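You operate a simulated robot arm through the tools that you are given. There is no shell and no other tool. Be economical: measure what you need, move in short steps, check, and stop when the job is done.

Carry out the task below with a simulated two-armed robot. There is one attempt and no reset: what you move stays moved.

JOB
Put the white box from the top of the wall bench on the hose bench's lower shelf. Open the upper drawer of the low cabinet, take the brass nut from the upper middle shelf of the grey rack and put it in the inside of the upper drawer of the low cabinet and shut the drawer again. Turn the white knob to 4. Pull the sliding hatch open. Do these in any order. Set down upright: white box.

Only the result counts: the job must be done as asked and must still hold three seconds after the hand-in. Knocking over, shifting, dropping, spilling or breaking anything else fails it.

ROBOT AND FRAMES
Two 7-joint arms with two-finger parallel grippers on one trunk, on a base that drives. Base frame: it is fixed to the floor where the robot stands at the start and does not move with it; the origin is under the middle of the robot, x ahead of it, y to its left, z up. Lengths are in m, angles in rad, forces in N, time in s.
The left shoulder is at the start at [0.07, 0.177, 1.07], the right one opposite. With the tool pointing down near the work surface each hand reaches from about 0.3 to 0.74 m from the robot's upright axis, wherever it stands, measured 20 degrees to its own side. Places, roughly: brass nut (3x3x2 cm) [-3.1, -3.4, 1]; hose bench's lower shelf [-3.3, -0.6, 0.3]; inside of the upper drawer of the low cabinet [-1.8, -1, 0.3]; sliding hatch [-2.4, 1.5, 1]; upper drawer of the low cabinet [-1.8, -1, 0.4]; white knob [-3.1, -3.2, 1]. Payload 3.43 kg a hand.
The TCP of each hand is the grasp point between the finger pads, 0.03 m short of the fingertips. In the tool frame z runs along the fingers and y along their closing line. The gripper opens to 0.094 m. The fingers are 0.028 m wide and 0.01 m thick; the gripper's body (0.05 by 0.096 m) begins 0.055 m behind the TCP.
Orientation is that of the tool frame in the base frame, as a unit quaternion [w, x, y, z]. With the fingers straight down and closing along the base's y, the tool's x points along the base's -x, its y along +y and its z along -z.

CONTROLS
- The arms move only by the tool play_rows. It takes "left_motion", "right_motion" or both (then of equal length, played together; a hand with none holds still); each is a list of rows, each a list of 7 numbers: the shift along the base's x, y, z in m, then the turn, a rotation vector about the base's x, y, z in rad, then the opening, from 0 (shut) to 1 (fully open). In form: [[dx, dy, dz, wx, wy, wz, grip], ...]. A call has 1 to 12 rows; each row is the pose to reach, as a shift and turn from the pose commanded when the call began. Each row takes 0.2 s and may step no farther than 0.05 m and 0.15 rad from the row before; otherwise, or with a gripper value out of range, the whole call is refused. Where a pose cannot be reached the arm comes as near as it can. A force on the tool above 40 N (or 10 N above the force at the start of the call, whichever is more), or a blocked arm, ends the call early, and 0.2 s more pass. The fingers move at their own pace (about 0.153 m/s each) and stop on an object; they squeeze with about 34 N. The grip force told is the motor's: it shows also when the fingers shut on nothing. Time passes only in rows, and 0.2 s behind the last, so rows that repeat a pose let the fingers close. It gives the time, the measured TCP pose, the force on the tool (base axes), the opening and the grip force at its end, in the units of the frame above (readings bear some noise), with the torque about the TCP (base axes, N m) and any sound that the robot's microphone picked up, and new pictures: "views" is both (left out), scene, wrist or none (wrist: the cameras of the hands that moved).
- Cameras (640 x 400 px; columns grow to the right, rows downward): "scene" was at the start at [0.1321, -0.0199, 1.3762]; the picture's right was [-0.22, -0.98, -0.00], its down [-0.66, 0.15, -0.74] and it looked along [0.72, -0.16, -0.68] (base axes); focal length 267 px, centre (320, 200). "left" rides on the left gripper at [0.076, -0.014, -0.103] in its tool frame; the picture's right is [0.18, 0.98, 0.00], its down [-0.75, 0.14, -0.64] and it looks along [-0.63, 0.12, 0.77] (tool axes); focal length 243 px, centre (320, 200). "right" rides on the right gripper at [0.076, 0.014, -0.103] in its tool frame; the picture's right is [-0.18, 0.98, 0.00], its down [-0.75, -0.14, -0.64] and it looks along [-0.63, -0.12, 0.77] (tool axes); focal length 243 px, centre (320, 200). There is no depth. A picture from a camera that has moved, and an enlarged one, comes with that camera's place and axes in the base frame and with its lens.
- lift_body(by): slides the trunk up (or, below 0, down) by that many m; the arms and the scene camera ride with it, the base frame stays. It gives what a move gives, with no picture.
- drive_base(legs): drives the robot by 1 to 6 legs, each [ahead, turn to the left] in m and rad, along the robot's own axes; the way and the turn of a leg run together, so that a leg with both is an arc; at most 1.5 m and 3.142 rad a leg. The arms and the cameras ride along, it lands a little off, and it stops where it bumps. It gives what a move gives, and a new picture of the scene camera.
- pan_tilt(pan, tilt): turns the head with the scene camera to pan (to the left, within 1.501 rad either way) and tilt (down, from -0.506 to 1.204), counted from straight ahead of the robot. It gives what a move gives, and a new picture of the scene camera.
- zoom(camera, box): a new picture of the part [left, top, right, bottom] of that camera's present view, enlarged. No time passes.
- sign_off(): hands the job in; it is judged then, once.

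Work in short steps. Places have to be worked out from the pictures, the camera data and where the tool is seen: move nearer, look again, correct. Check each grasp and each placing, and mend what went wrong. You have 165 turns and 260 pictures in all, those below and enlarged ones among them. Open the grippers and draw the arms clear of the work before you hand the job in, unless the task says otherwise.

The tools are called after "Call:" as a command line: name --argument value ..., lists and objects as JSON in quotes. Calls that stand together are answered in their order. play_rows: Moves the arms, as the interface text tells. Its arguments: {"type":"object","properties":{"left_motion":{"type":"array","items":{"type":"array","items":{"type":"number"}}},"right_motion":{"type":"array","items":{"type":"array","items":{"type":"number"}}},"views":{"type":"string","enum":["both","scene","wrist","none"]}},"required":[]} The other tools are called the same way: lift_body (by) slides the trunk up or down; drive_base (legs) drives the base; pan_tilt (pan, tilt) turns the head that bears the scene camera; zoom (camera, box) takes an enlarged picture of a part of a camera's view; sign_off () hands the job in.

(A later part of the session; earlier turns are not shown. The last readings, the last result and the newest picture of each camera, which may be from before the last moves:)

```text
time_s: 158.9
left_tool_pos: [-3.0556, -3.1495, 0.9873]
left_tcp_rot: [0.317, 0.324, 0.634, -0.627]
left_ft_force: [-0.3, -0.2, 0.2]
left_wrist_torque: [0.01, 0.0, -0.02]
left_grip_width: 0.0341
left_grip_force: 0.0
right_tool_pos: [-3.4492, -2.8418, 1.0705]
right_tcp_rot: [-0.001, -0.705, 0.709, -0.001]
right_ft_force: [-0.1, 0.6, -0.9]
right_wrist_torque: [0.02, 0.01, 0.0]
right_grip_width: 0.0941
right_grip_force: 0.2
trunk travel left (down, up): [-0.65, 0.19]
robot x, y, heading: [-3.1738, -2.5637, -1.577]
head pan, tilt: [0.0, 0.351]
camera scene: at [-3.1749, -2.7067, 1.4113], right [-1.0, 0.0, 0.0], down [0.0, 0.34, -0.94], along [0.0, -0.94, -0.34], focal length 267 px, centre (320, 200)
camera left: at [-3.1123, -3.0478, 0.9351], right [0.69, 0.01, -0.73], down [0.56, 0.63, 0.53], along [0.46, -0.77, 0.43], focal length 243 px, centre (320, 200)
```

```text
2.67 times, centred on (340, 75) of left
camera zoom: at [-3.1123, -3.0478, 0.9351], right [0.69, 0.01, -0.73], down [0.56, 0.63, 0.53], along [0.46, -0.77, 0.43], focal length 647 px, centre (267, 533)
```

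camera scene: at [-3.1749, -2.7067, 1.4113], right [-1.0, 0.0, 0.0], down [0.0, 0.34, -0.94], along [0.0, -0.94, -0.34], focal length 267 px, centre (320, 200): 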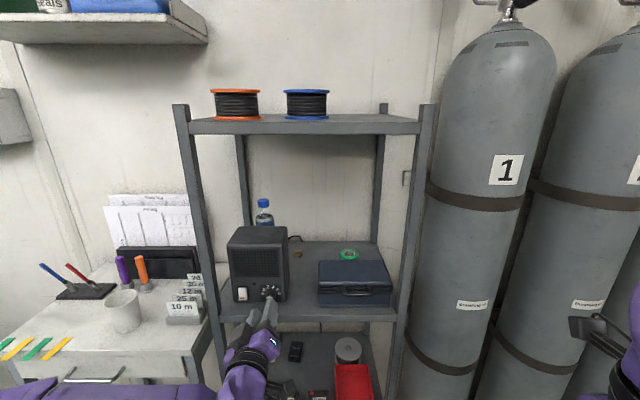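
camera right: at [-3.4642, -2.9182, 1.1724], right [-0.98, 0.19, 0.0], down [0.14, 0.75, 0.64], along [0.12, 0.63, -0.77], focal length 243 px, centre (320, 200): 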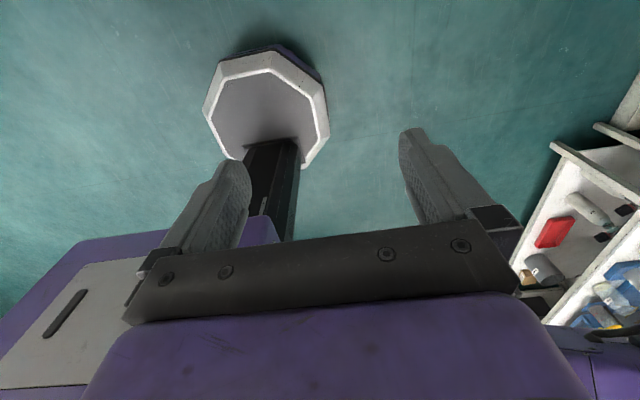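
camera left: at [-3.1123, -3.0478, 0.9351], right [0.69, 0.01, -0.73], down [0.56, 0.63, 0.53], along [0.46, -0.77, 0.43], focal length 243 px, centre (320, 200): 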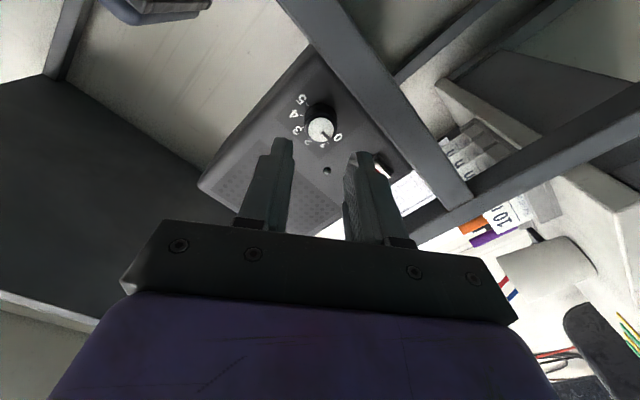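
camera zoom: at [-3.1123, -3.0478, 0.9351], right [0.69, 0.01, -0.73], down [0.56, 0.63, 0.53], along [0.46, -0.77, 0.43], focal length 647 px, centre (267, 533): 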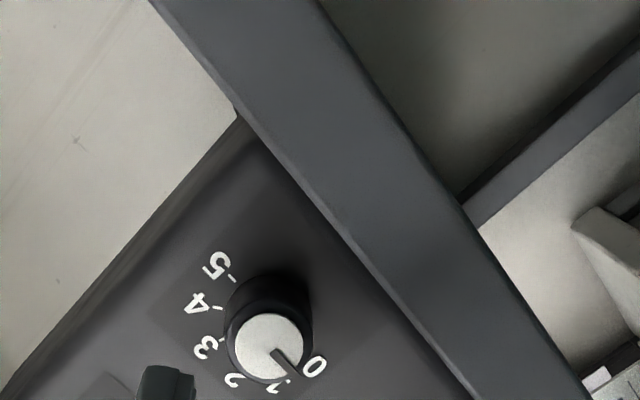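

The wrist view confirms the axis (x -3.0616, z 0.981). Advance onto the knob and close.

Call:
play_rows --left_motion '[[-0.001, -0.02, 0, 0, 0, 0, 0.36], [-0.001, -0.045, 0, 0, 0, 0, 0.36], [-0.001, -0.045, 0, 0, 0, 0, 0], [-0.001, -0.045, 0, 0, 0, 0, 0], [-0.001, -0.045, 0, 0, 0, 0, 0]]' --views "wrist"

Call:
zoom --camera "scene" --box '[220, 260, 300, 310]'

```text
time_s: 160.1
left_tool_pos: [-3.0567, -3.1953, 0.9858]
left_tcp_rot: [0.317, 0.324, 0.634, -0.626]
left_ft_force: [4.1, 7.9, -7.8]
left_wrist_torque: [-0.03, -0.22, 0.4]
left_grip_width: 0.0241
left_grip_force: 45.0
right_tool_pos: [-3.448, -2.8438, 1.0709]
right_tcp_rot: [-0.001, -0.705, 0.71, -0.001]
right_ft_force: [0.0, -0.3, 0.0]
right_wrist_torque: [0.03, -0.03, -0.03]
right_grip_width: 0.094
right_grip_force: 0.0
trunk travel left (down, up): [-0.65, 0.19]
robot x, y, heading: [-3.1717, -2.5649, -1.574]
head pan, tilt: [0.0, 0.351]
camera left: at [-3.1134, -3.0929, 0.9346], right [0.69, 0.01, -0.73], down [0.56, 0.63, 0.54], along [0.46, -0.78, 0.43], focal length 243 px, centre (320, 200)
```

left: 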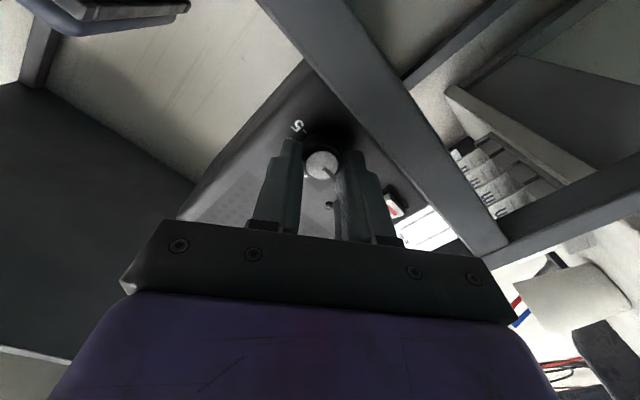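

```text
8.00 times, centred on (260, 285) of scene
camera zoom: at [-3.1739, -2.7065, 1.4112], right [-1.0, 0.0, 0.0], down [0.0, 0.34, -0.94], along [0.0, -0.94, -0.34], focal length 2134 px, centre (800, -480)
```

zoom: 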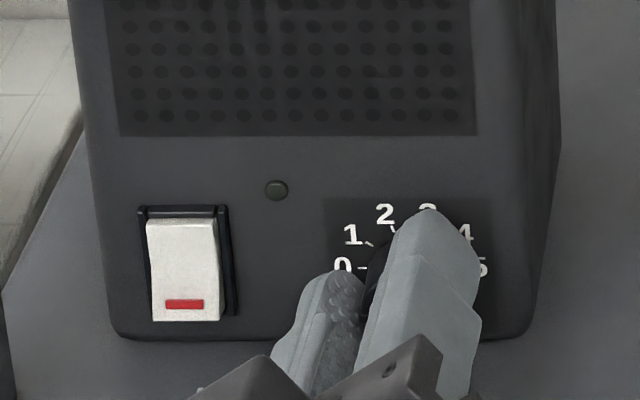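

Knob gripped (24 mm wide). Turn 72° clockwise about its axis.

Call:
play_rows --left_motion '[[-0.0008, 0, 0.0005, 0, -0.1396, 0, 0], [-0.0017, 0, 0.0009, 0, -0.2793, 0, 0], [-0.0027, 0, 0.0012, 0, -0.4189, 0, 0], [-0.0036, 0, 0.0013, 0, -0.5585, 0, 0], [-0.0046, 0, 0.0013, 0, -0.6981, 0, 0], [-0.0056, 0, 0.0012, 0, -0.8378, 0, 0], [-0.0065, 0, 0.0009, 0, -0.9774, 0, 0], [-0.0074, 0, 0.0005, 0, -1.117, 0, 0], [-0.0082, 0, 0, 0, -1.2566, 0, 0]]' --views "wrist"

Call:
zoom --camera "scene" --box '[220, 260, 300, 310]'

```text
time_s: 162.1
left_tool_pos: [-3.0643, -3.1966, 0.9869]
left_tcp_rot: [0.63, 0.631, 0.326, -0.316]
left_ft_force: [5.1, 1.9, -5.5]
left_wrist_torque: [0.22, -0.03, 0.29]
left_grip_width: 0.0238
left_grip_force: 45.0
right_tool_pos: [-3.4473, -2.8432, 1.07]
right_tcp_rot: [-0.001, -0.705, 0.71, 0.0]
right_ft_force: [0.4, -0.2, 0.1]
right_wrist_torque: [0.03, 0.0, 0.0]
right_grip_width: 0.0939
right_grip_force: 0.2
trunk travel left (down, up): [-0.65, 0.19]
robot x, y, heading: [-3.1748, -2.5617, -1.577]
head pan, tilt: [0.0, 0.351]
camera left: at [-3.0325, -3.0929, 0.917], right [0.9, 0.01, 0.43], down [-0.34, 0.63, 0.7], along [-0.27, -0.77, 0.57], focal length 243 px, centre (320, 200)
```

left: 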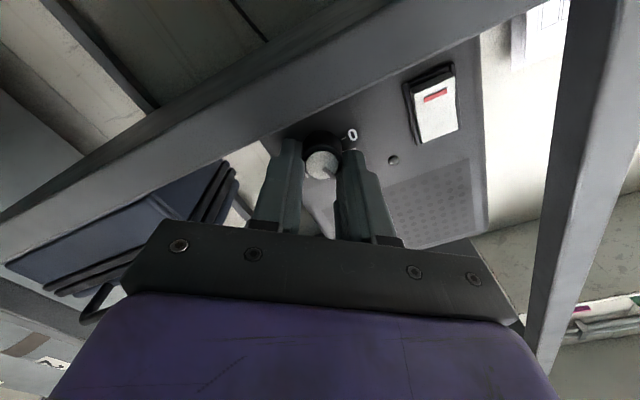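

```text
8.00 times, centred on (260, 285) of scene
camera zoom: at [-3.1739, -2.7074, 1.4112], right [-1.0, 0.0, 0.0], down [0.0, 0.34, -0.94], along [0.0, -0.94, -0.34], focal length 2134 px, centre (800, -480)
```

zoom: 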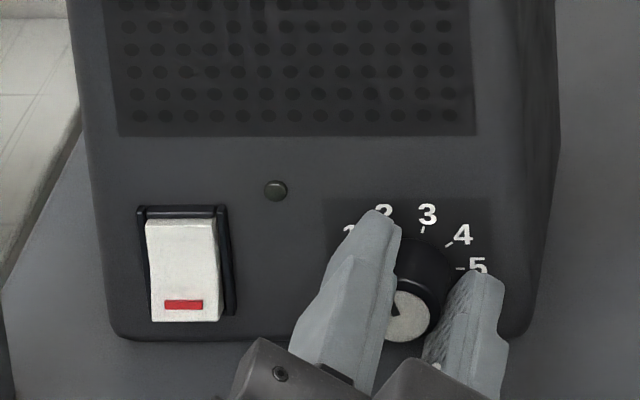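

Pointer has moved to about 2. Open, draw back 3 cm and roll back for the second turn.

Call:
play_rows --left_motion '[[0, 0, 0, 0, 0, 0, 0.36], [0, 0, 0.001, 0, 0, 0, 0.36], [0, 0.035, 0.001, 0, 0, 0, 0.36], [0.0008, 0.035, 0.0005, 0, 0.1396, 0, 0.36], [0.0017, 0.035, 0.0009, 0, 0.2793, 0, 0.36], [0.0027, 0.035, 0.0012, 0, 0.4189, 0, 0.36], [0.0036, 0.035, 0.0013, 0, 0.5585, 0, 0.36], [0.0046, 0.035, 0.0013, 0, 0.6981, 0, 0.36], [0.0056, 0.035, 0.0012, 0, 0.8378, 0, 0.36], [0.0065, 0.035, 0.0009, 0, 0.9774, 0, 0.36], [0.0074, 0.035, 0.0005, 0, 1.117, 0, 0.36], [0.0082, 0.035, 0, 0, 1.2566, 0, 0.36]]' --views "wrist"

Call:
zoom --camera "scene" --box '[220, 260, 300, 310]'

Call:
zoom --camera "left" --box '[220, 50, 460, 200]'

```text
time_s: 164.7
left_tool_pos: [-3.0549, -3.16, 0.9873]
left_tcp_rot: [0.317, 0.324, 0.635, -0.626]
left_ft_force: [-0.2, 0.3, -0.2]
left_wrist_torque: [0.03, 0.03, 0.02]
left_grip_width: 0.0337
left_grip_force: 0.0
right_tool_pos: [-3.4475, -2.8441, 1.0688]
right_tcp_rot: [-0.001, -0.705, 0.709, 0.0]
right_ft_force: [0.5, 0.0, -0.3]
right_wrist_torque: [-0.01, -0.02, 0.01]
right_grip_width: 0.0939
right_grip_force: 0.1
trunk travel left (down, up): [-0.65, 0.19]
robot x, y, heading: [-3.1726, -2.5608, -1.577]
head pan, tilt: [0.0, 0.351]
camera left: at [-3.1123, -3.0579, 0.9346], right [0.68, 0.01, -0.73], down [0.56, 0.63, 0.53], along [0.46, -0.78, 0.43], focal length 243 px, centre (320, 200)
```

left: 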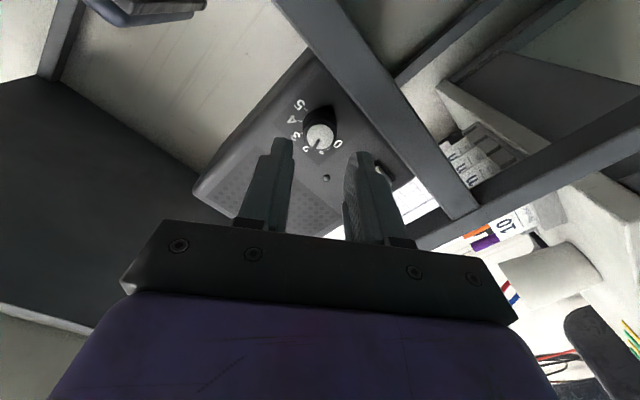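

```text
8.00 times, centred on (260, 285) of scene
camera zoom: at [-3.1742, -2.7073, 1.4113], right [-1.0, 0.0, 0.0], down [0.0, 0.34, -0.94], along [0.0, -0.94, -0.34], focal length 2134 px, centre (800, -480)
```

zoom: 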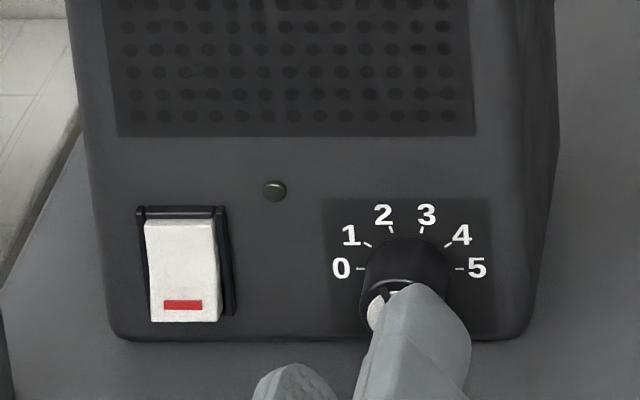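

```text
2.67 times, centred on (340, 125) of left
camera zoom: at [-3.1123, -3.0579, 0.9346], right [0.68, 0.01, -0.73], down [0.56, 0.63, 0.53], along [0.46, -0.78, 0.43], focal length 647 px, centre (267, 400)
```

zoom: 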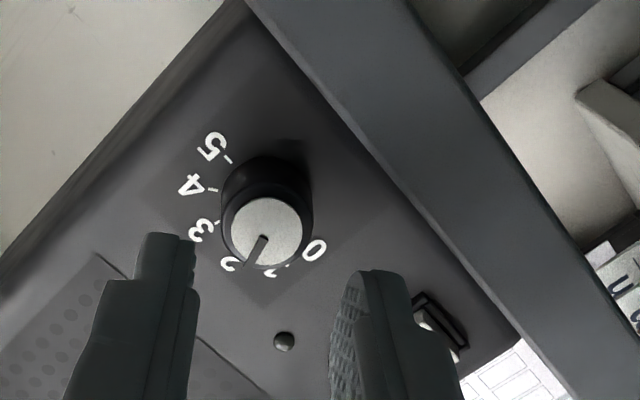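

Pointer sits near 2 (≈110°). Regrip and turn another 74°.

Call:
play_rows --left_motion '[[-0.0015, -0.02, -0.0005, 0, 0, 0, 0.36], [-0.0015, -0.035, -0.0005, 0, 0, 0, 0.36], [-0.0015, -0.035, -0.0005, 0, 0, 0, 0], [-0.0015, -0.035, -0.0005, 0, 0, 0, 0], [-0.0015, -0.035, -0.0005, 0, 0, 0, 0]]' --views "none"

Call:
play_rows --left_motion '[[-0.0008, 0, 0.0005, 0, -0.1435, 0, 0], [-0.0017, 0, 0.0009, 0, -0.287, 0, 0], [-0.0027, 0, 0.0012, 0, -0.4305, 0, 0], [-0.0036, 0, 0.0013, 0, -0.574, 0, 0], [-0.0046, 0, 0.0013, 0, -0.7175, 0, 0], [-0.0056, 0, 0.0012, 0, -0.861, 0, 0], [-0.0065, 0, 0.0009, 0, -1.0045, 0, 0], [-0.0074, 0, 0.0005, 0, -1.148, 0, 0], [-0.0082, 0, 0, 0, -1.29, 0, 0], [-0.0082, 0, 0, 0, -1.29, 0, 0]]' --views "none"

Call:
play_rows --left_motion '[[0, 0, 0, 0, 0, 0, 0.36], [0, 0, 0.001, 0, 0, 0, 0.36], [0, 0.035, 0.001, 0, 0, 0, 0.36], [0, 0.07, 0.001, 0, 0, 0, 0.36], [0, 0.1, 0.02, 0, 0, 0, 0.36]]' --views "wrist"

Call:
zoom --camera "scene" --box '[220, 260, 300, 310]'

```text
time_s: 165.9
left_tool_pos: [-3.0586, -3.1962, 0.9849]
left_tcp_rot: [0.317, 0.324, 0.635, -0.626]
left_ft_force: [2.3, 7.9, -10.0]
left_wrist_torque: [0.13, -0.07, 0.2]
left_grip_width: 0.0241
left_grip_force: 44.9
right_tool_pos: [-3.4481, -2.8419, 1.0697]
right_tcp_rot: [-0.001, -0.705, 0.709, 0.001]
right_ft_force: [-0.3, -0.5, -0.5]
right_wrist_torque: [0.02, 0.03, -0.02]
right_grip_width: 0.094
right_grip_force: 0.0
trunk travel left (down, up): [-0.65, 0.19]
robot x, y, heading: [-3.1741, -2.5629, -1.574]
head pan, tilt: [0.0, 0.351]
```

```text
time_s: 168.1
left_tool_pos: [-3.0633, -3.1959, 0.9857]
left_tcp_rot: [0.634, 0.636, 0.317, -0.306]
left_ft_force: [13.0, 12.2, -18.8]
left_wrist_torque: [0.65, -0.02, 0.54]
left_grip_width: 0.024
left_grip_force: 44.9
right_tool_pos: [-3.4457, -2.843, 1.0699]
right_tcp_rot: [-0.001, -0.705, 0.709, 0.0]
right_ft_force: [0.4, -0.5, -0.3]
right_wrist_torque: [-0.03, -0.01, 0.05]
right_grip_width: 0.0937
right_grip_force: 0.0
trunk travel left (down, up): [-0.65, 0.19]
robot x, y, heading: [-3.1742, -2.5606, -1.575]
head pan, tilt: [0.0, 0.351]
```

```text
time_s: 169.3
left_tool_pos: [-3.0686, -3.0937, 1.0057]
left_tcp_rot: [0.635, 0.636, 0.315, -0.306]
left_ft_force: [0.0, 0.6, -0.4]
left_wrist_torque: [0.02, 0.02, 0.0]
left_grip_width: 0.0339
left_grip_force: 0.0
right_tool_pos: [-3.4491, -2.8414, 1.0693]
right_tcp_rot: [-0.001, -0.704, 0.71, -0.001]
right_ft_force: [-0.3, 0.3, 0.9]
right_wrist_torque: [-0.01, 0.03, 0.0]
right_grip_width: 0.0943
right_grip_force: 0.1
trunk travel left (down, up): [-0.65, 0.19]
robot x, y, heading: [-3.1734, -2.5631, -1.574]
head pan, tilt: [0.0, 0.351]
camera left: at [-3.0345, -2.9904, 0.9372], right [0.89, 0.01, 0.46], down [-0.36, 0.63, 0.69], along [-0.29, -0.77, 0.57], focal length 243 px, centre (320, 200)
```

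left: 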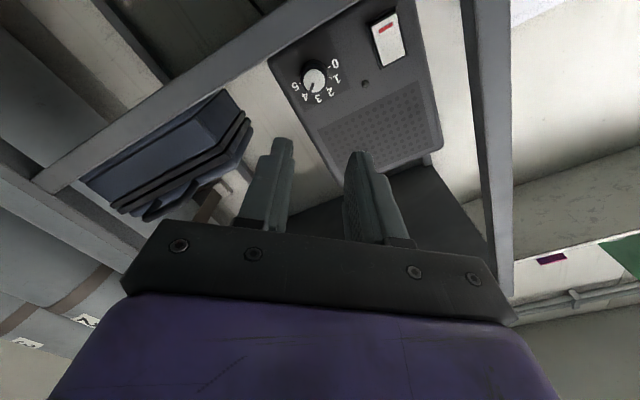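

```text
8.00 times, centred on (260, 285) of scene
camera zoom: at [-3.1751, -2.7054, 1.4114], right [-1.0, 0.0, 0.0], down [0.0, 0.34, -0.94], along [0.0, -0.94, -0.34], focal length 2134 px, centre (800, -480)
```

zoom: 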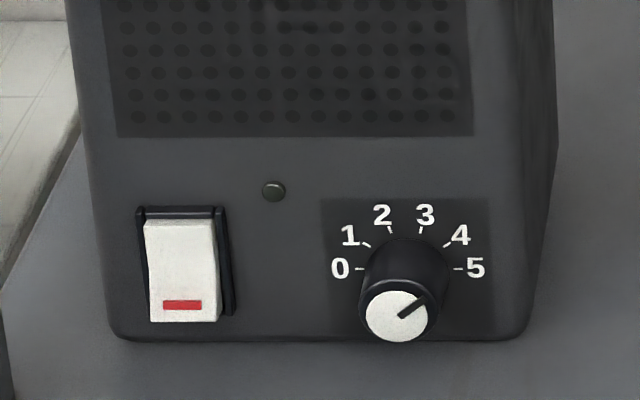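

The pointer looks close to 4, maybe a few degrees short. Zoom in more.

Call:
zoom --camera "scene" --box '[258, 282, 290, 304]'

Call:
zoom --camera "left" --box '[280, 45, 360, 115]'

```text
16.00 times, centred on (274, 293) of scene
camera zoom: at [-3.1751, -2.7054, 1.4114], right [-1.0, 0.0, 0.0], down [0.0, 0.34, -0.94], along [0.0, -0.94, -0.34], focal length 4268 px, centre (1056, -1288)
```

zoom: 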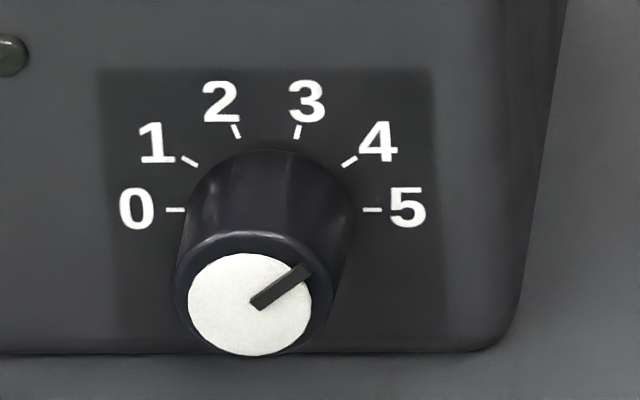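

```text
5.71 times, centred on (320, 80) of left
camera zoom: at [-3.0345, -2.9904, 0.9372], right [0.89, 0.01, 0.46], down [-0.36, 0.63, 0.69], along [-0.29, -0.77, 0.57], focal length 1386 px, centre (320, 886)
```

zoom: 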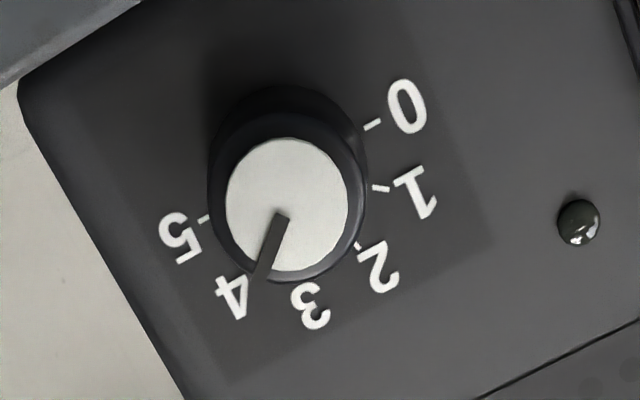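

Pointer ≈41.5° versus 36° for 4. I'll make a small 9° correction (a few degrees are lost in slack each turn).

Call:
play_rows --left_motion '[[0.002, -0.005, -0.01, 0, 0.132, 0, 0.36], [0.004, -0.01, -0.0177, 0, 0.264, 0, 0.36], [0.006, -0.02, -0.0177, 0, 0.396, 0, 0.36], [0.007, -0.04, -0.0177, 0, 0.528, 0, 0.36], [0.007, -0.06, -0.0177, 0, 0.66, 0, 0.36], [0.007, -0.1, -0.0177, 0, 0.66, 0, 0.36], [0.007, -0.1, -0.0177, 0, 0.66, 0, 0], [0.007, -0.1, -0.0177, 0, 0.66, 0, 0], [0.007, -0.1, -0.0177, 0, 0.66, 0, 0]]' --views "none"

Call:
play_rows --left_motion '[[-0.0005, 0, 0, 0, -0.08, 0, 0], [-0.001, 0, 0, 0, -0.155, 0, 0], [-0.001, 0, 0, 0, -0.155, 0, 0]]' --views "none"

Call:
play_rows --left_motion '[[0, 0, 0, 0, 0, 0, 0.36], [0, 0, 0, 0, 0, 0, 0.36], [0, 0.035, 0.0, 0, 0, 0, 0.36], [0, 0.07, 0.001, 0, 0, 0, 0.36], [0, 0.11, 0.02, 0, 0, 0, 0.36]]' --views "none"

Call:
zoom --camera "scene" --box '[258, 282, 290, 304]'

```text
time_s: 171.3
left_tool_pos: [-3.0607, -3.1937, 0.9891]
left_tcp_rot: [0.498, 0.502, 0.504, -0.496]
left_ft_force: [-1.5, 11.1, -5.4]
left_wrist_torque: [0.25, 0.04, -0.09]
left_grip_width: 0.0239
left_grip_force: 44.7
right_tool_pos: [-3.4499, -2.8408, 1.0701]
right_tcp_rot: [-0.001, -0.705, 0.709, -0.002]
right_ft_force: [-0.3, 1.1, 0.3]
right_wrist_torque: [0.0, -0.04, -0.01]
right_grip_width: 0.094
right_grip_force: 0.1
trunk travel left (down, up): [-0.65, 0.19]
robot x, y, heading: [-3.1777, -2.5615, -1.579]
head pan, tilt: [0.0, 0.351]
```

```text
time_s: 172.1
left_tool_pos: [-3.062, -3.1933, 0.9888]
left_tcp_rot: [0.535, 0.54, 0.464, -0.455]
left_ft_force: [-5.0, 18.3, -12.4]
left_wrist_torque: [0.5, 0.03, -0.16]
left_grip_width: 0.0237
left_grip_force: 44.6
right_tool_pos: [-3.4509, -2.8405, 1.071]
right_tcp_rot: [-0.001, -0.704, 0.71, -0.001]
right_ft_force: [0.1, 0.5, 0.2]
right_wrist_torque: [0.01, 0.0, 0.02]
right_grip_width: 0.0941
right_grip_force: 0.1
trunk travel left (down, up): [-0.65, 0.19]
robot x, y, heading: [-3.1759, -2.5608, -1.575]
head pan, tilt: [0.0, 0.351]
```

```text
time_s: 173.3
left_tool_pos: [-3.0613, -3.0846, 1.0079]
left_tcp_rot: [0.535, 0.538, 0.465, -0.456]
left_ft_force: [0.1, 0.4, 1.2]
left_wrist_torque: [0.0, -0.03, 0.0]
left_grip_width: 0.034
left_grip_force: 0.0
right_tool_pos: [-3.448, -2.8418, 1.0698]
right_tcp_rot: [-0.002, -0.705, 0.71, -0.001]
right_ft_force: [-0.2, 0.6, 0.8]
right_wrist_torque: [-0.01, 0.0, -0.01]
right_grip_width: 0.0941
right_grip_force: 0.1
trunk travel left (down, up): [-0.65, 0.19]
robot x, y, heading: [-3.1778, -2.5647, -1.58]
head pan, tilt: [0.0, 0.351]
```

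```text
16.00 times, centred on (274, 293) of scene
camera zoom: at [-3.1748, -2.7053, 1.4115], right [-1.0, 0.0, 0.0], down [0.0, 0.34, -0.94], along [0.0, -0.94, -0.34], focal length 4268 px, centre (1056, -1288)
```

zoom: 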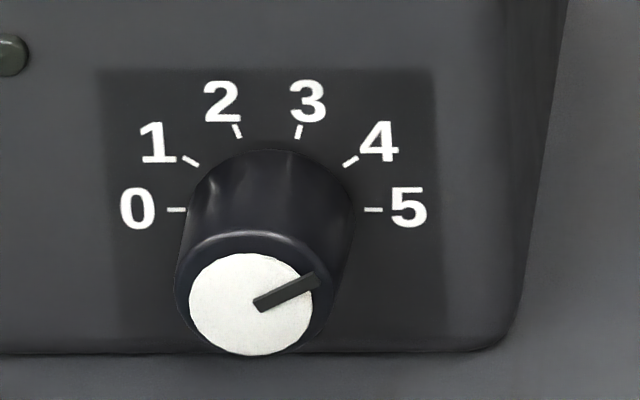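

Now about 29–31°, slightly past. Regrip and turn back 6.5°.

Call:
play_rows --left_motion '[[0, -0.03, -0.01, 0, 0, 0, 0.36], [0, -0.07, -0.019, 0, 0, 0, 0.36], [0, -0.109, -0.019, 0, 0, 0, 0.36], [0, -0.109, -0.019, 0, 0, 0, 0], [0, -0.109, -0.019, 0, 0, 0, 0], [0, -0.109, -0.019, 0, 0, 0, 0], [0.0008, -0.109, -0.019, 0, 0.112, 0, 0], [0.0008, -0.109, -0.019, 0, 0.112, 0, 0], [0.0008, -0.109, -0.019, 0, 0.112, 0, 0.36], [0.0008, -0.109, -0.019, 0, 0.112, 0, 0.36], [0.0008, -0.07, -0.019, 0, 0.112, 0, 0.36], [0.0008, -0.03, -0.01, 0, 0.112, 0, 0.36]]' --views "none"

Call:
zoom --camera "scene" --box '[258, 282, 290, 304]'

```text
time_s: 175.9
left_tool_pos: [-3.0587, -3.1174, 1.0012]
left_tcp_rot: [0.509, 0.513, 0.493, -0.485]
left_ft_force: [-0.6, 1.3, 0.7]
left_wrist_torque: [0.01, -0.01, 0.0]
left_grip_width: 0.0337
left_grip_force: 0.0
right_tool_pos: [-3.4491, -2.8407, 1.07]
right_tcp_rot: [-0.001, -0.705, 0.709, -0.001]
right_ft_force: [0.6, 0.7, -0.9]
right_wrist_torque: [-0.01, 0.0, -0.01]
right_grip_width: 0.0942
right_grip_force: 0.2
trunk travel left (down, up): [-0.65, 0.19]
robot x, y, heading: [-3.1744, -2.5616, -1.577]
head pan, tilt: [0.0, 0.351]
```

```text
16.00 times, centred on (274, 293) of scene
camera zoom: at [-3.1752, -2.7058, 1.4114], right [-1.0, 0.0, 0.0], down [0.0, 0.34, -0.94], along [0.0, -0.94, -0.34], focal length 4268 px, centre (1056, -1288)
```

zoom: 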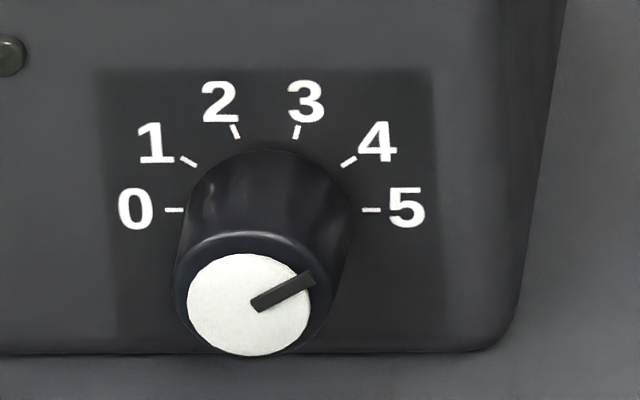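

Now ≈31°; backlash ate most of it. One more turn back by 9° should land on 36°.

Call:
play_rows --left_motion '[[0, -0.04, -0.01, 0, -0.05, 0, 0.36], [0, -0.077, -0.01, 0, -0.05, 0, 0.36], [0, -0.077, -0.01, 0, -0.05, 0, 0], [0, -0.077, -0.01, 0, -0.05, 0, 0], [0, -0.077, -0.01, 0, -0.05, 0, 0], [0.0008, -0.077, -0.01, 0, 0.03, 0, 0], [0.0012, -0.077, -0.01, 0, 0.105, 0, 0], [0.0012, -0.077, -0.01, 0, 0.105, 0, 0], [0.0012, -0.077, -0.01, 0, 0.105, 0, 0.36], [0.0012, -0.077, -0.01, 0, 0.105, 0, 0.36], [0.0012, -0.04, -0.01, 0, 0.105, 0, 0.36], [0.0012, -0.0, -0.0, 0, 0.105, 0, 0.36]]' --views "none"

Call:
zoom --camera "scene" --box '[258, 282, 290, 304]'

```text
time_s: 178.5
left_tool_pos: [-3.06, -3.1138, 1.0005]
left_tcp_rot: [0.482, 0.486, 0.519, -0.511]
left_ft_force: [-0.2, 0.2, 0.3]
left_wrist_torque: [0.0, 0.04, -0.01]
left_grip_width: 0.0341
left_grip_force: 0.1
right_tool_pos: [-3.4488, -2.8434, 1.0695]
right_tcp_rot: [-0.001, -0.704, 0.71, -0.001]
right_ft_force: [0.0, -0.2, -0.2]
right_wrist_torque: [-0.01, -0.01, 0.0]
right_grip_width: 0.094
right_grip_force: 0.1
trunk travel left (down, up): [-0.65, 0.19]
robot x, y, heading: [-3.1738, -2.562, -1.577]
head pan, tilt: [0.0, 0.351]
```

```text
16.00 times, centred on (274, 293) of scene
camera zoom: at [-3.1752, -2.7058, 1.4114], right [-1.0, 0.0, 0.0], down [0.0, 0.34, -0.94], along [0.0, -0.94, -0.34], focal length 4268 px, centre (1056, -1288)
```

zoom: 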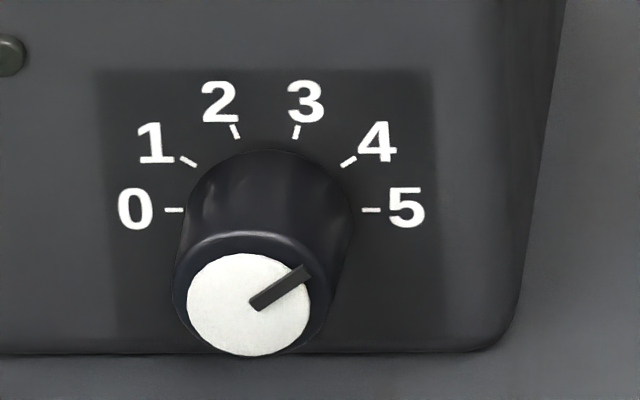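

The pointer now lines up with 4. Retreat the left hand, and pitch the right hand forward ~50° while bringing it in front of the shelf opening.

Call:
play_rows --left_motion '[[0, 0.04, 0.01, 0, 0, 0, 0.5], [0.02, 0.08, 0.02, 0, 0, 0, 0.5], [0.04, 0.12, 0.03, 0, 0, 0, 0.5], [0.06, 0.14, 0.04, 0, 0, 0, 0.5], [0.08, 0.14, 0.04, 0, 0, 0, 0.5], [0.08, 0.14, 0.04, 0, 0, 0, 0.5], [0.08, 0.14, 0.04, 0, 0, 0, 0.5]]' --right_motion '[[0.02, 0, 0.015, -0.13, 0, 0, 1], [0.05, 0, 0.03, -0.26, 0, 0, 1], [0.08, -0.02, 0.05, -0.39, 0, 0, 1], [0.11, -0.04, 0.07, -0.52, 0, 0, 1], [0.14, -0.06, 0.09, -0.65, 0, 0, 1], [0.17, -0.08, 0.1, -0.78, 0, 0, 1], [0.19, -0.1, 0.1, -0.87, 0, 0, 1]]'

```text
time_s: 180.1
left_tool_pos: [-3.0137, -3.0578, 1.0188]
left_tcp_rot: [0.482, 0.487, 0.52, -0.511]
left_ft_force: [0.5, 0.4, 0.1]
left_wrist_torque: [-0.03, -0.01, 0.0]
left_grip_width: 0.0471
left_grip_force: 0.1
left hand out of reach, approached as far as the arm can: row 2, 3, 4, 5, 6, 7
right_tool_pos: [-3.2575, -2.9428, 1.1694]
right_tcp_rot: [-0.297, -0.639, 0.643, -0.3]
right_ft_force: [0.4, -0.4, -0.7]
right_wrist_torque: [0.01, 0.01, -0.01]
right_grip_width: 0.0939
right_grip_force: 0.0
trunk travel left (down, up): [-0.65, 0.19]
robot x, y, heading: [-3.1737, -2.5635, -1.573]
head pan, tilt: [0.0, 0.351]
camera scene: at [-3.1737, -2.7074, 1.4112], right [-1.0, 0.0, 0.0], down [0.0, 0.34, -0.94], along [0.0, -0.94, -0.34], focal length 267 px, centre (320, 200)
camera right: at [-3.2729, -2.9115, 1.294], right [-0.98, 0.12, -0.15], down [0.15, 0.98, -0.16], along [0.12, -0.18, -0.98], focal length 243 px, centre (320, 200)
camera left: at [-3.0332, -2.955, 0.9447], right [0.97, 0.01, -0.25], down [0.19, 0.63, 0.75], along [0.16, -0.77, 0.61], focal length 243 px, centre (320, 200)
```

scene: 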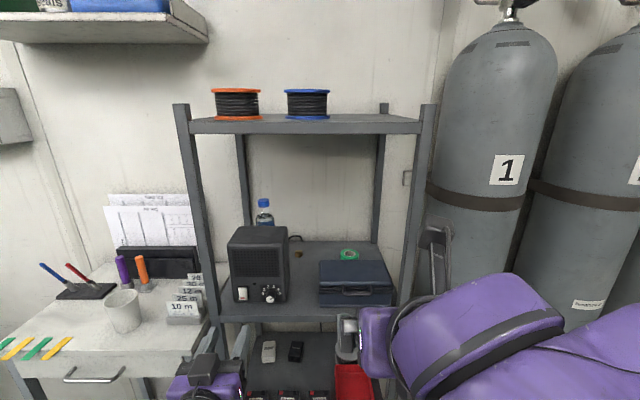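
right: 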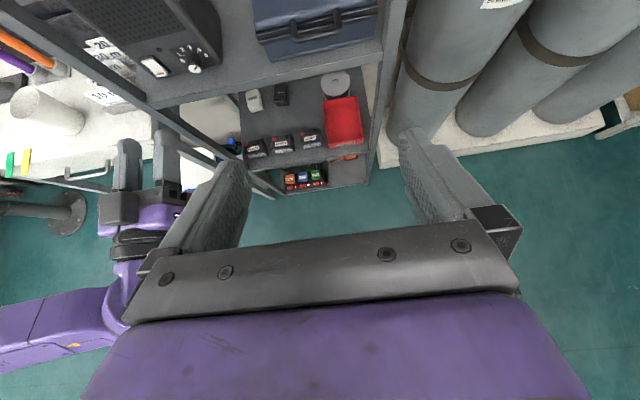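
left: 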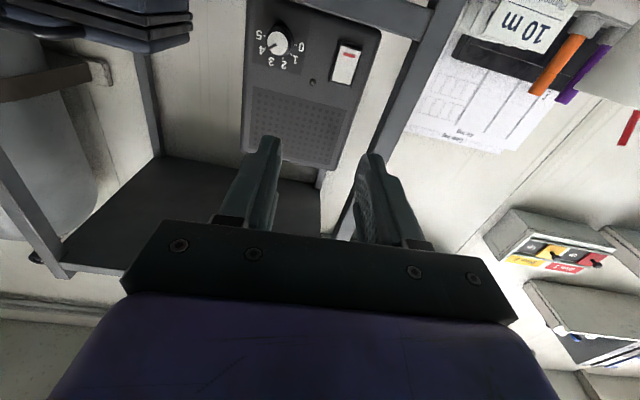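

I'll fold the left hand back to pointing down (so it won't be in the way), then move the base closer.

Call:
play_rows --left_motion '[[0, 0.01, 0.01, 0.145, 0, 0, 0.5], [0.0, 0.02, 0.02, 0.29, 0, 0, 0.5], [0.0, 0.04, 0.03, 0.435, 0, 0, 0.5], [0.0, 0.06, 0.04, 0.58, 0, 0, 0.5], [0.0, 0.08, 0.05, 0.725, 0, 0, 0.5], [0.0, 0.1, 0.05, 0.87, 0, 0, 0.5], [0.0, 0.12, 0.05, 1.015, 0, 0, 0.5], [0.0, 0.14, 0.05, 1.16, 0, 0, 0.5], [0.0, 0.15, 0.05, 1.305, 0, 0, 0.5], [0.0, 0.16, 0.05, 1.45, 0, 0, 0.5], [0.0, 0.17, 0.05, 1.571, 0, 0, 0.5]]' --views "none"

Call:
drive_base --legs '[[0.14, 0]]'

Call:
play_rows --right_motion '[[0.0, 0.0, 0.0, 0, 0, 0.15, 0.7], [0.0, 0, 0.0, 0, 0, 0.3, 0.7]]' --views "wrist"

```text
time_s: 182.5
left_tool_pos: [-3.0152, -2.8883, 1.0688]
left_tcp_rot: [-0.004, 0.685, 0.729, 0.007]
left_ft_force: [0.6, 0.3, 0.3]
left_wrist_torque: [0.04, 0.03, 0.02]
left_grip_width: 0.0469
left_grip_force: 0.2
left hand out of reach, approached as far as the arm can: row 1, 2, 3, 4
right_tool_pos: [-3.2595, -2.9415, 1.1701]
right_tcp_rot: [-0.297, -0.639, 0.643, -0.3]
right_ft_force: [-0.5, -0.5, -0.7]
right_wrist_torque: [0.0, -0.04, -0.02]
right_grip_width: 0.0937
right_grip_force: 0.1
trunk travel left (down, up): [-0.65, 0.19]
robot x, y, heading: [-3.1747, -2.5634, -1.575]
head pan, tilt: [0.0, 0.351]
```

```text
time_s: 183.8
left_tool_pos: [-3.0157, -3.0249, 1.0686]
left_tcp_rot: [-0.003, 0.685, 0.728, 0.006]
left_ft_force: [0.4, -0.1, 0.3]
left_wrist_torque: [0.0, -0.01, -0.02]
left_grip_width: 0.047
left_grip_force: 0.0
right_tool_pos: [-3.2594, -3.0796, 1.1697]
right_tcp_rot: [-0.297, -0.638, 0.644, -0.299]
right_ft_force: [0.9, 0.2, 0.2]
right_wrist_torque: [0.02, -0.01, 0.01]
right_grip_width: 0.0938
right_grip_force: 0.0
trunk travel left (down, up): [-0.65, 0.19]
robot x, y, heading: [-3.1753, -2.6992, -1.575]
head pan, tilt: [0.0, 0.351]
camera scene: at [-3.1761, -2.8451, 1.4114], right [-1.0, 0.0, 0.0], down [0.0, 0.34, -0.94], along [0.0, -0.94, -0.34], focal length 267 px, centre (320, 200)
```

scene: 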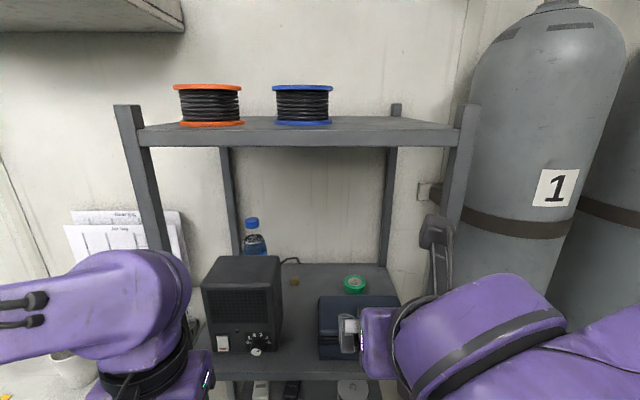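

```text
time_s: 184.4
left_tool_pos: [-3.0169, -3.0267, 1.0667]
left_tcp_rot: [-0.002, 0.685, 0.728, 0.006]
left_ft_force: [0.3, -0.3, -0.6]
left_wrist_torque: [0.0, -0.03, 0.0]
left_grip_width: 0.0471
left_grip_force: 0.1
right_tool_pos: [-3.2606, -3.0819, 1.1708]
right_tcp_rot: [0.249, 0.728, -0.541, 0.341]
right_ft_force: [1.2, -1.2, 0.0]
right_wrist_torque: [0.0, 0.0, 0.04]
right_grip_width: 0.0656
right_grip_force: 0.0
trunk travel left (down, up): [-0.65, 0.19]
robot x, y, heading: [-3.176, -2.7024, -1.575]
head pan, tilt: [0.0, 0.351]
camera right: at [-3.2852, -3.0561, 1.2937], right [-0.97, -0.17, -0.15], down [-0.15, 0.98, -0.16], along [0.17, -0.14, -0.98], focal length 243 px, centre (320, 200)
```

right: 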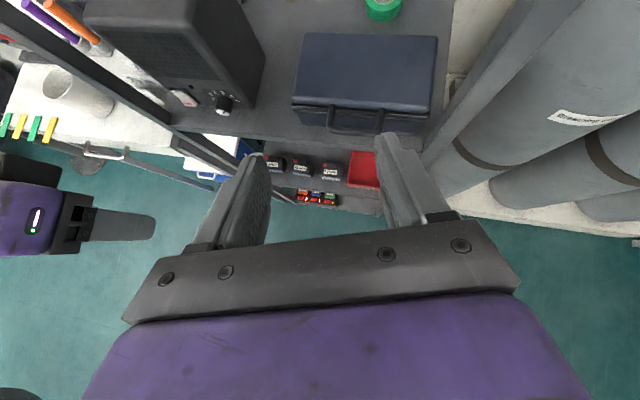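

The overhead view is good. Move forward over the case toward the nut, lowering slightly, and look.

Call:
play_rows --right_motion '[[0.01, -0.03, -0.03, 0, 0, 0, 0.7], [0.02, -0.07, -0.05, 0, 0, 0, 0.7], [0.035, -0.11, -0.055, 0, 0, 0, 0.7], [0.05, -0.15, -0.055, 0, 0, 0, 0.7], [0.06, -0.19, -0.055, 0, 0, 0, 0.7]]'

```text
time_s: 185.6
left_tool_pos: [-3.015, -3.0285, 1.066]
left_tcp_rot: [-0.005, 0.686, 0.728, 0.006]
left_ft_force: [0.3, -0.5, -0.1]
left_wrist_torque: [0.01, -0.01, -0.01]
left_grip_width: 0.047
left_grip_force: 0.1
right_tool_pos: [-3.199, -3.2717, 1.1133]
right_tcp_rot: [0.25, 0.727, -0.541, 0.34]
right_ft_force: [-0.1, -0.7, 0.5]
right_wrist_torque: [0.0, 0.02, 0.01]
right_grip_width: 0.0658
right_grip_force: 0.1
trunk travel left (down, up): [-0.65, 0.19]
robot x, y, heading: [-3.1766, -2.7012, -1.577]
head pan, tilt: [0.0, 0.351]
camera scene: at [-3.1747, -2.848, 1.411], right [-1.0, 0.0, 0.0], down [0.0, 0.35, -0.94], along [0.0, -0.94, -0.35], focal length 267 px, centre (320, 200)
camera right: at [-3.2218, -3.2482, 1.2378], right [-0.97, -0.17, -0.15], down [-0.15, 0.98, -0.16], along [0.17, -0.14, -0.98], focal length 243 px, centre (320, 200)
```

scene: 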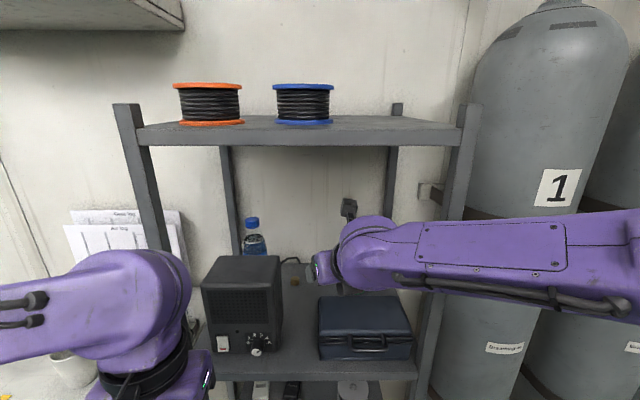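
right: 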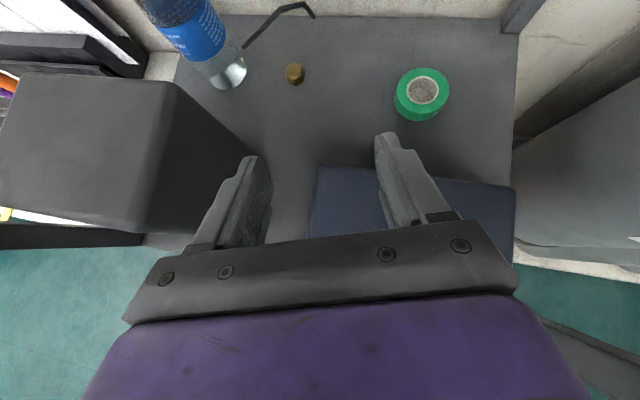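

Nut located at ≈[-3.116, -3.434], bottle 7 cm to its left. I want to check the forearm's clearance to the right post before reaching farther.

Call:
pan_tilt --pan -0.6 --tilt 0.6

```text
time_s: 186.6
left_tool_pos: [-3.0176, -3.0269, 1.0673]
left_tcp_rot: [-0.003, 0.685, 0.729, 0.005]
left_ft_force: [-0.1, 0.0, 0.8]
left_wrist_torque: [-0.06, -0.02, 0.01]
left_grip_width: 0.0469
left_grip_force: 0.1
right_tool_pos: [-3.1998, -3.2692, 1.1144]
right_tcp_rot: [0.249, 0.728, -0.541, 0.341]
right_ft_force: [-0.2, 0.0, 0.5]
right_wrist_torque: [-0.03, 0.01, -0.02]
right_grip_width: 0.0659
right_grip_force: 0.0
trunk travel left (down, up): [-0.65, 0.19]
robot x, y, heading: [-3.1747, -2.6997, -1.576]
head pan, tilt: [-0.6, 0.6]
camera scene: at [-3.2253, -2.8261, 1.3885], right [-0.82, 0.57, 0.0], down [0.32, 0.47, -0.83], along [-0.47, -0.68, -0.56], focal length 267 px, centre (320, 200)
```

scene: 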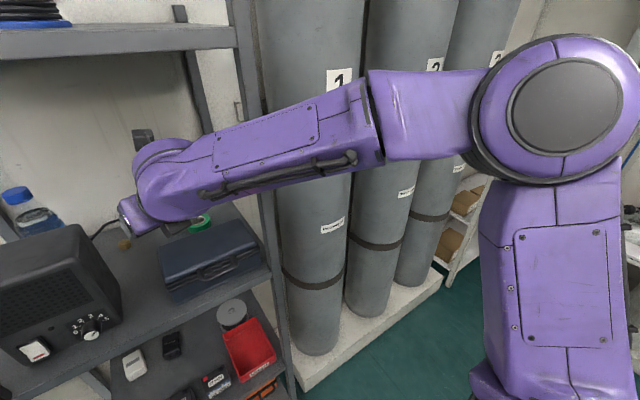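

The forearm would come within about a centimetre of the right post at full reach. I'll retract and re-place the base farther to +x with heading turned slightly right, so the forearm enters more steeply.

Call:
play_rows --right_motion '[[0, 0.04, 0.01, 0, 0, 0, 0.6], [0.0, 0.08, 0.02, 0, 0, 0, 0.6], [0.0, 0.12, 0.03, 0, 0, 0, 0.6], [0.0, 0.16, 0.03, 0, 0, 0, 0.6], [0, 0.2, 0.03, 0, 0, 0, 0.6]]' --views "none"

Call:
drive_base --legs '[[-0.3, 0], [0, 0.65], [0.25, 0], [0, -0.855]]'

Call:
pan_tilt --pan 0.3 --tilt 0.6

```text
time_s: 187.8
left_tool_pos: [-3.017, -3.0251, 1.0682]
left_tcp_rot: [-0.003, 0.685, 0.729, 0.006]
left_ft_force: [-0.7, 0.6, -0.4]
left_wrist_torque: [-0.02, 0.01, 0.01]
left_grip_width: 0.0472
left_grip_force: 0.1
right_tool_pos: [-3.2018, -3.0668, 1.145]
right_tcp_rot: [0.25, 0.727, -0.541, 0.34]
right_ft_force: [0.8, 0.3, -0.5]
right_wrist_torque: [-0.02, -0.01, 0.02]
right_grip_width: 0.0564
right_grip_force: 0.1
trunk travel left (down, up): [-0.65, 0.19]
robot x, y, heading: [-3.1764, -2.7026, -1.572]
head pan, tilt: [-0.6, 0.6]
```

```text
time_s: 195.3
left_tool_pos: [-2.9308, -2.9528, 1.0682]
left_tcp_rot: [-0.003, 0.756, 0.655, 0.006]
left_ft_force: [0.1, 0.4, 0.5]
left_wrist_torque: [0.0, -0.01, 0.01]
left_grip_width: 0.047
left_grip_force: 0.0
right_tool_pos: [-3.1211, -2.957, 1.1461]
right_tcp_rot: [0.282, 0.669, -0.612, 0.313]
right_ft_force: [-0.3, -0.5, 0.3]
right_wrist_torque: [0.01, 0.01, 0.01]
right_grip_width: 0.0566
right_grip_force: 0.1
trunk travel left (down, up): [-0.65, 0.19]
robot x, y, heading: [-3.0224, -2.6016, -1.775]
head pan, tilt: [-0.6, 0.6]
camera scene: at [-3.0955, -2.714, 1.3885], right [-0.69, 0.72, 0.0], down [0.41, 0.39, -0.83], along [-0.6, -0.57, -0.56], focal length 267 px, centre (320, 200)
```

scene: 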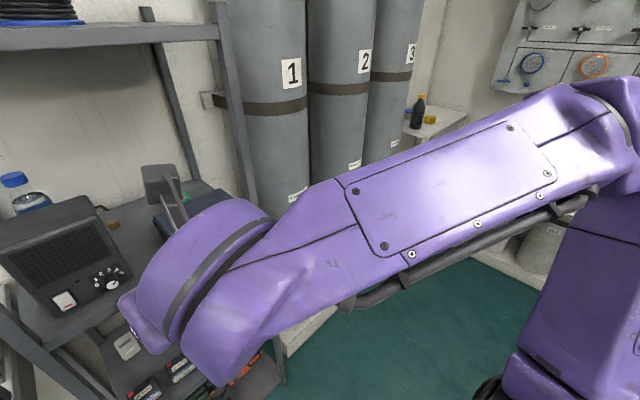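

```text
time_s: 196.5
left_tool_pos: [-2.9312, -2.9528, 1.0666]
left_tcp_rot: [-0.004, 0.755, 0.655, 0.006]
left_ft_force: [-0.8, -0.1, -0.6]
left_wrist_torque: [0.0, 0.01, -0.04]
left_grip_width: 0.0469
left_grip_force: 0.0
right_tool_pos: [-3.1203, -2.9564, 1.1454]
right_tcp_rot: [0.283, 0.669, -0.612, 0.313]
right_ft_force: [-0.7, -0.1, -0.1]
right_wrist_torque: [-0.02, 0.01, 0.02]
right_grip_width: 0.0564
right_grip_force: 0.1
trunk travel left (down, up): [-0.65, 0.19]
robot x, y, heading: [-3.0216, -2.6045, -1.779]
head pan, tilt: [0.3, 0.6]
camera scene: at [-3.0235, -2.7407, 1.3885], right [-1.0, -0.09, 0.0], down [-0.05, 0.56, -0.83], along [0.08, -0.82, -0.56], focal length 267 px, centre (320, 200)
```

scene: 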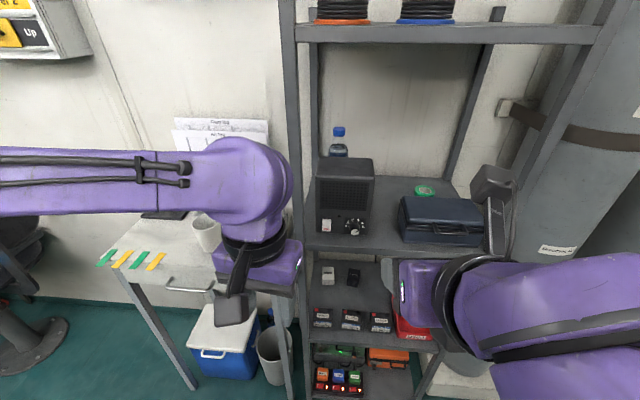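

Placed at [-3.02, -2.60], heading -1.78. Move 0.1 ahead, then restore the tool yaw and reach toward the nut in steps.

Call:
drive_base --legs '[[0.1, 0]]'

Call:
play_rows --right_motion '[[-0.02, -0.03, 0.0, 0, 0, 0.1, 0.55], [-0.04, -0.06, -0.01, 0, 0, 0.2, 0.55], [-0.05, -0.1, -0.02, 0, 0, 0.2, 0.55], [-0.05, -0.14, -0.03, 0, 0, 0.2, 0.55], [-0.05, -0.18, -0.03, 0, 0, 0.2, 0.55], [-0.05, -0.21, -0.03, 0, 0, 0.2, 0.55]]'

Call:
pan_tilt --pan -0.4 --tilt 0.5

```text
time_s: 197.6
left_tool_pos: [-2.9521, -3.0517, 1.0676]
left_tcp_rot: [-0.004, 0.756, 0.655, 0.007]
left_ft_force: [-0.4, -0.8, 0.7]
left_wrist_torque: [0.02, 0.02, 0.01]
left_grip_width: 0.0472
left_grip_force: 0.1
right_tool_pos: [-3.1407, -3.0536, 1.1455]
right_tcp_rot: [0.283, 0.669, -0.612, 0.313]
right_ft_force: [-0.1, 0.1, 0.4]
right_wrist_torque: [0.02, 0.01, 0.03]
right_grip_width: 0.0563
right_grip_force: 0.2
trunk travel left (down, up): [-0.65, 0.19]
robot x, y, heading: [-3.0423, -2.6967, -1.775]
head pan, tilt: [0.3, 0.6]
camera scene: at [-3.0436, -2.8384, 1.3885], right [-1.0, -0.1, 0.0], down [-0.05, 0.56, -0.82], along [0.08, -0.82, -0.57], focal length 267 px, centre (320, 200)
```

scene: 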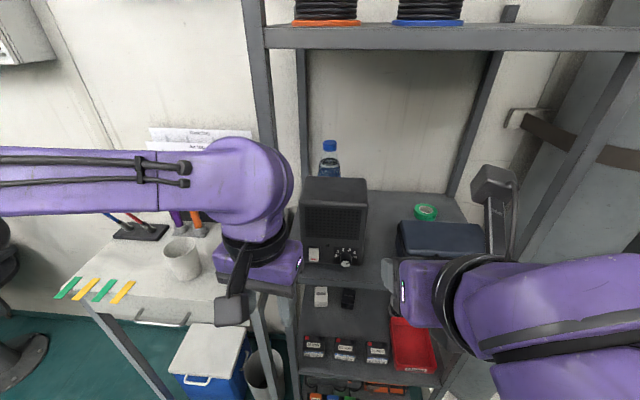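

```text
time_s: 199.0
left_tool_pos: [-2.9514, -3.0525, 1.0661]
left_tcp_rot: [-0.003, 0.755, 0.655, 0.006]
left_ft_force: [0.0, -0.4, -0.4]
left_wrist_torque: [0.03, -0.02, -0.01]
left_grip_width: 0.0468
left_grip_force: 0.0
right_tool_pos: [-3.1902, -3.2661, 1.1133]
right_tcp_rot: [0.249, 0.728, -0.541, 0.341]
right_ft_force: [1.0, 0.0, -0.2]
right_wrist_torque: [0.01, 0.04, 0.01]
right_grip_width: 0.052
right_grip_force: 0.1
trunk travel left (down, up): [-0.65, 0.19]
robot x, y, heading: [-3.0442, -2.6996, -1.774]
head pan, tilt: [0.3, 0.6]
camera scene: at [-3.0432, -2.8398, 1.3883], right [-1.0, -0.1, 0.0], down [-0.05, 0.56, -0.82], along [0.08, -0.82, -0.57], focal length 267 px, centre (320, 200)
camera right: at [-3.2143, -3.2418, 1.2377], right [-0.97, -0.17, -0.15], down [-0.15, 0.98, -0.16], along [0.17, -0.14, -0.98], focal length 243 px, centre (320, 200)
```

scene: 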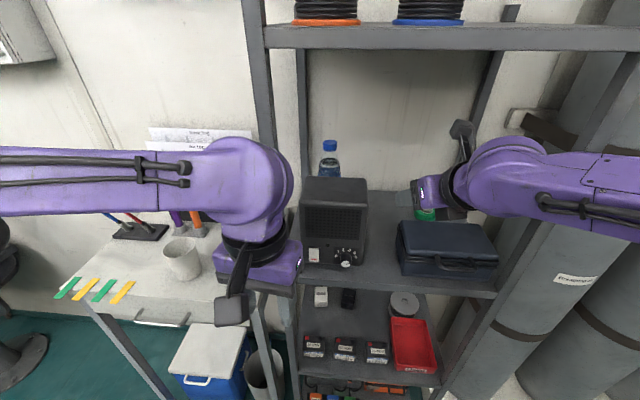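
right: 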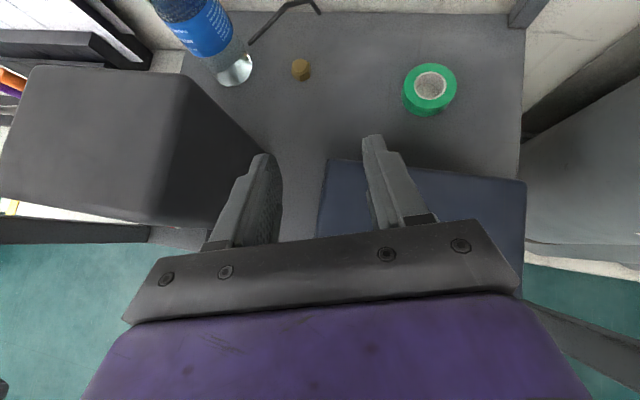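

```text
time_s: 200.1
left_tool_pos: [-2.952, -3.0511, 1.0673]
left_tcp_rot: [-0.003, 0.755, 0.655, 0.006]
left_ft_force: [0.1, 0.0, -0.6]
left_wrist_torque: [0.02, 0.01, 0.03]
left_grip_width: 0.0471
left_grip_force: 0.1
right_tool_pos: [-3.1903, -3.2641, 1.1148]
right_tcp_rot: [0.25, 0.727, -0.542, 0.341]
right_ft_force: [-0.4, 0.5, 0.7]
right_wrist_torque: [0.01, 0.02, -0.01]
right_grip_width: 0.0515
right_grip_force: 0.1
trunk travel left (down, up): [-0.65, 0.19]
robot x, y, heading: [-3.0423, -2.7042, -1.772]
head pan, tilt: [-0.4, 0.499]
camera scene: at [-3.1036, -2.8256, 1.3976], right [-0.82, 0.57, 0.0], down [0.27, 0.39, -0.88], along [-0.5, -0.72, -0.48], focal length 267 px, centre (320, 200)
```

scene: 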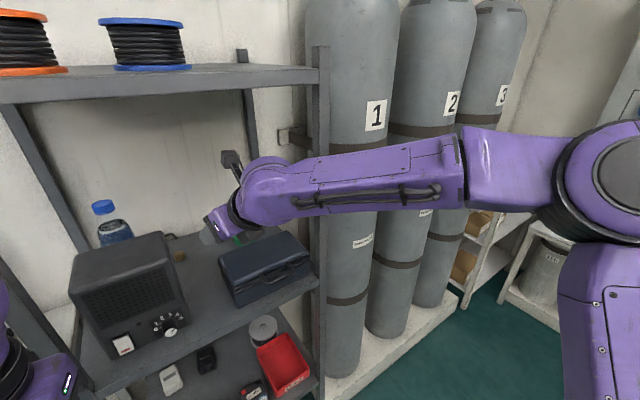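

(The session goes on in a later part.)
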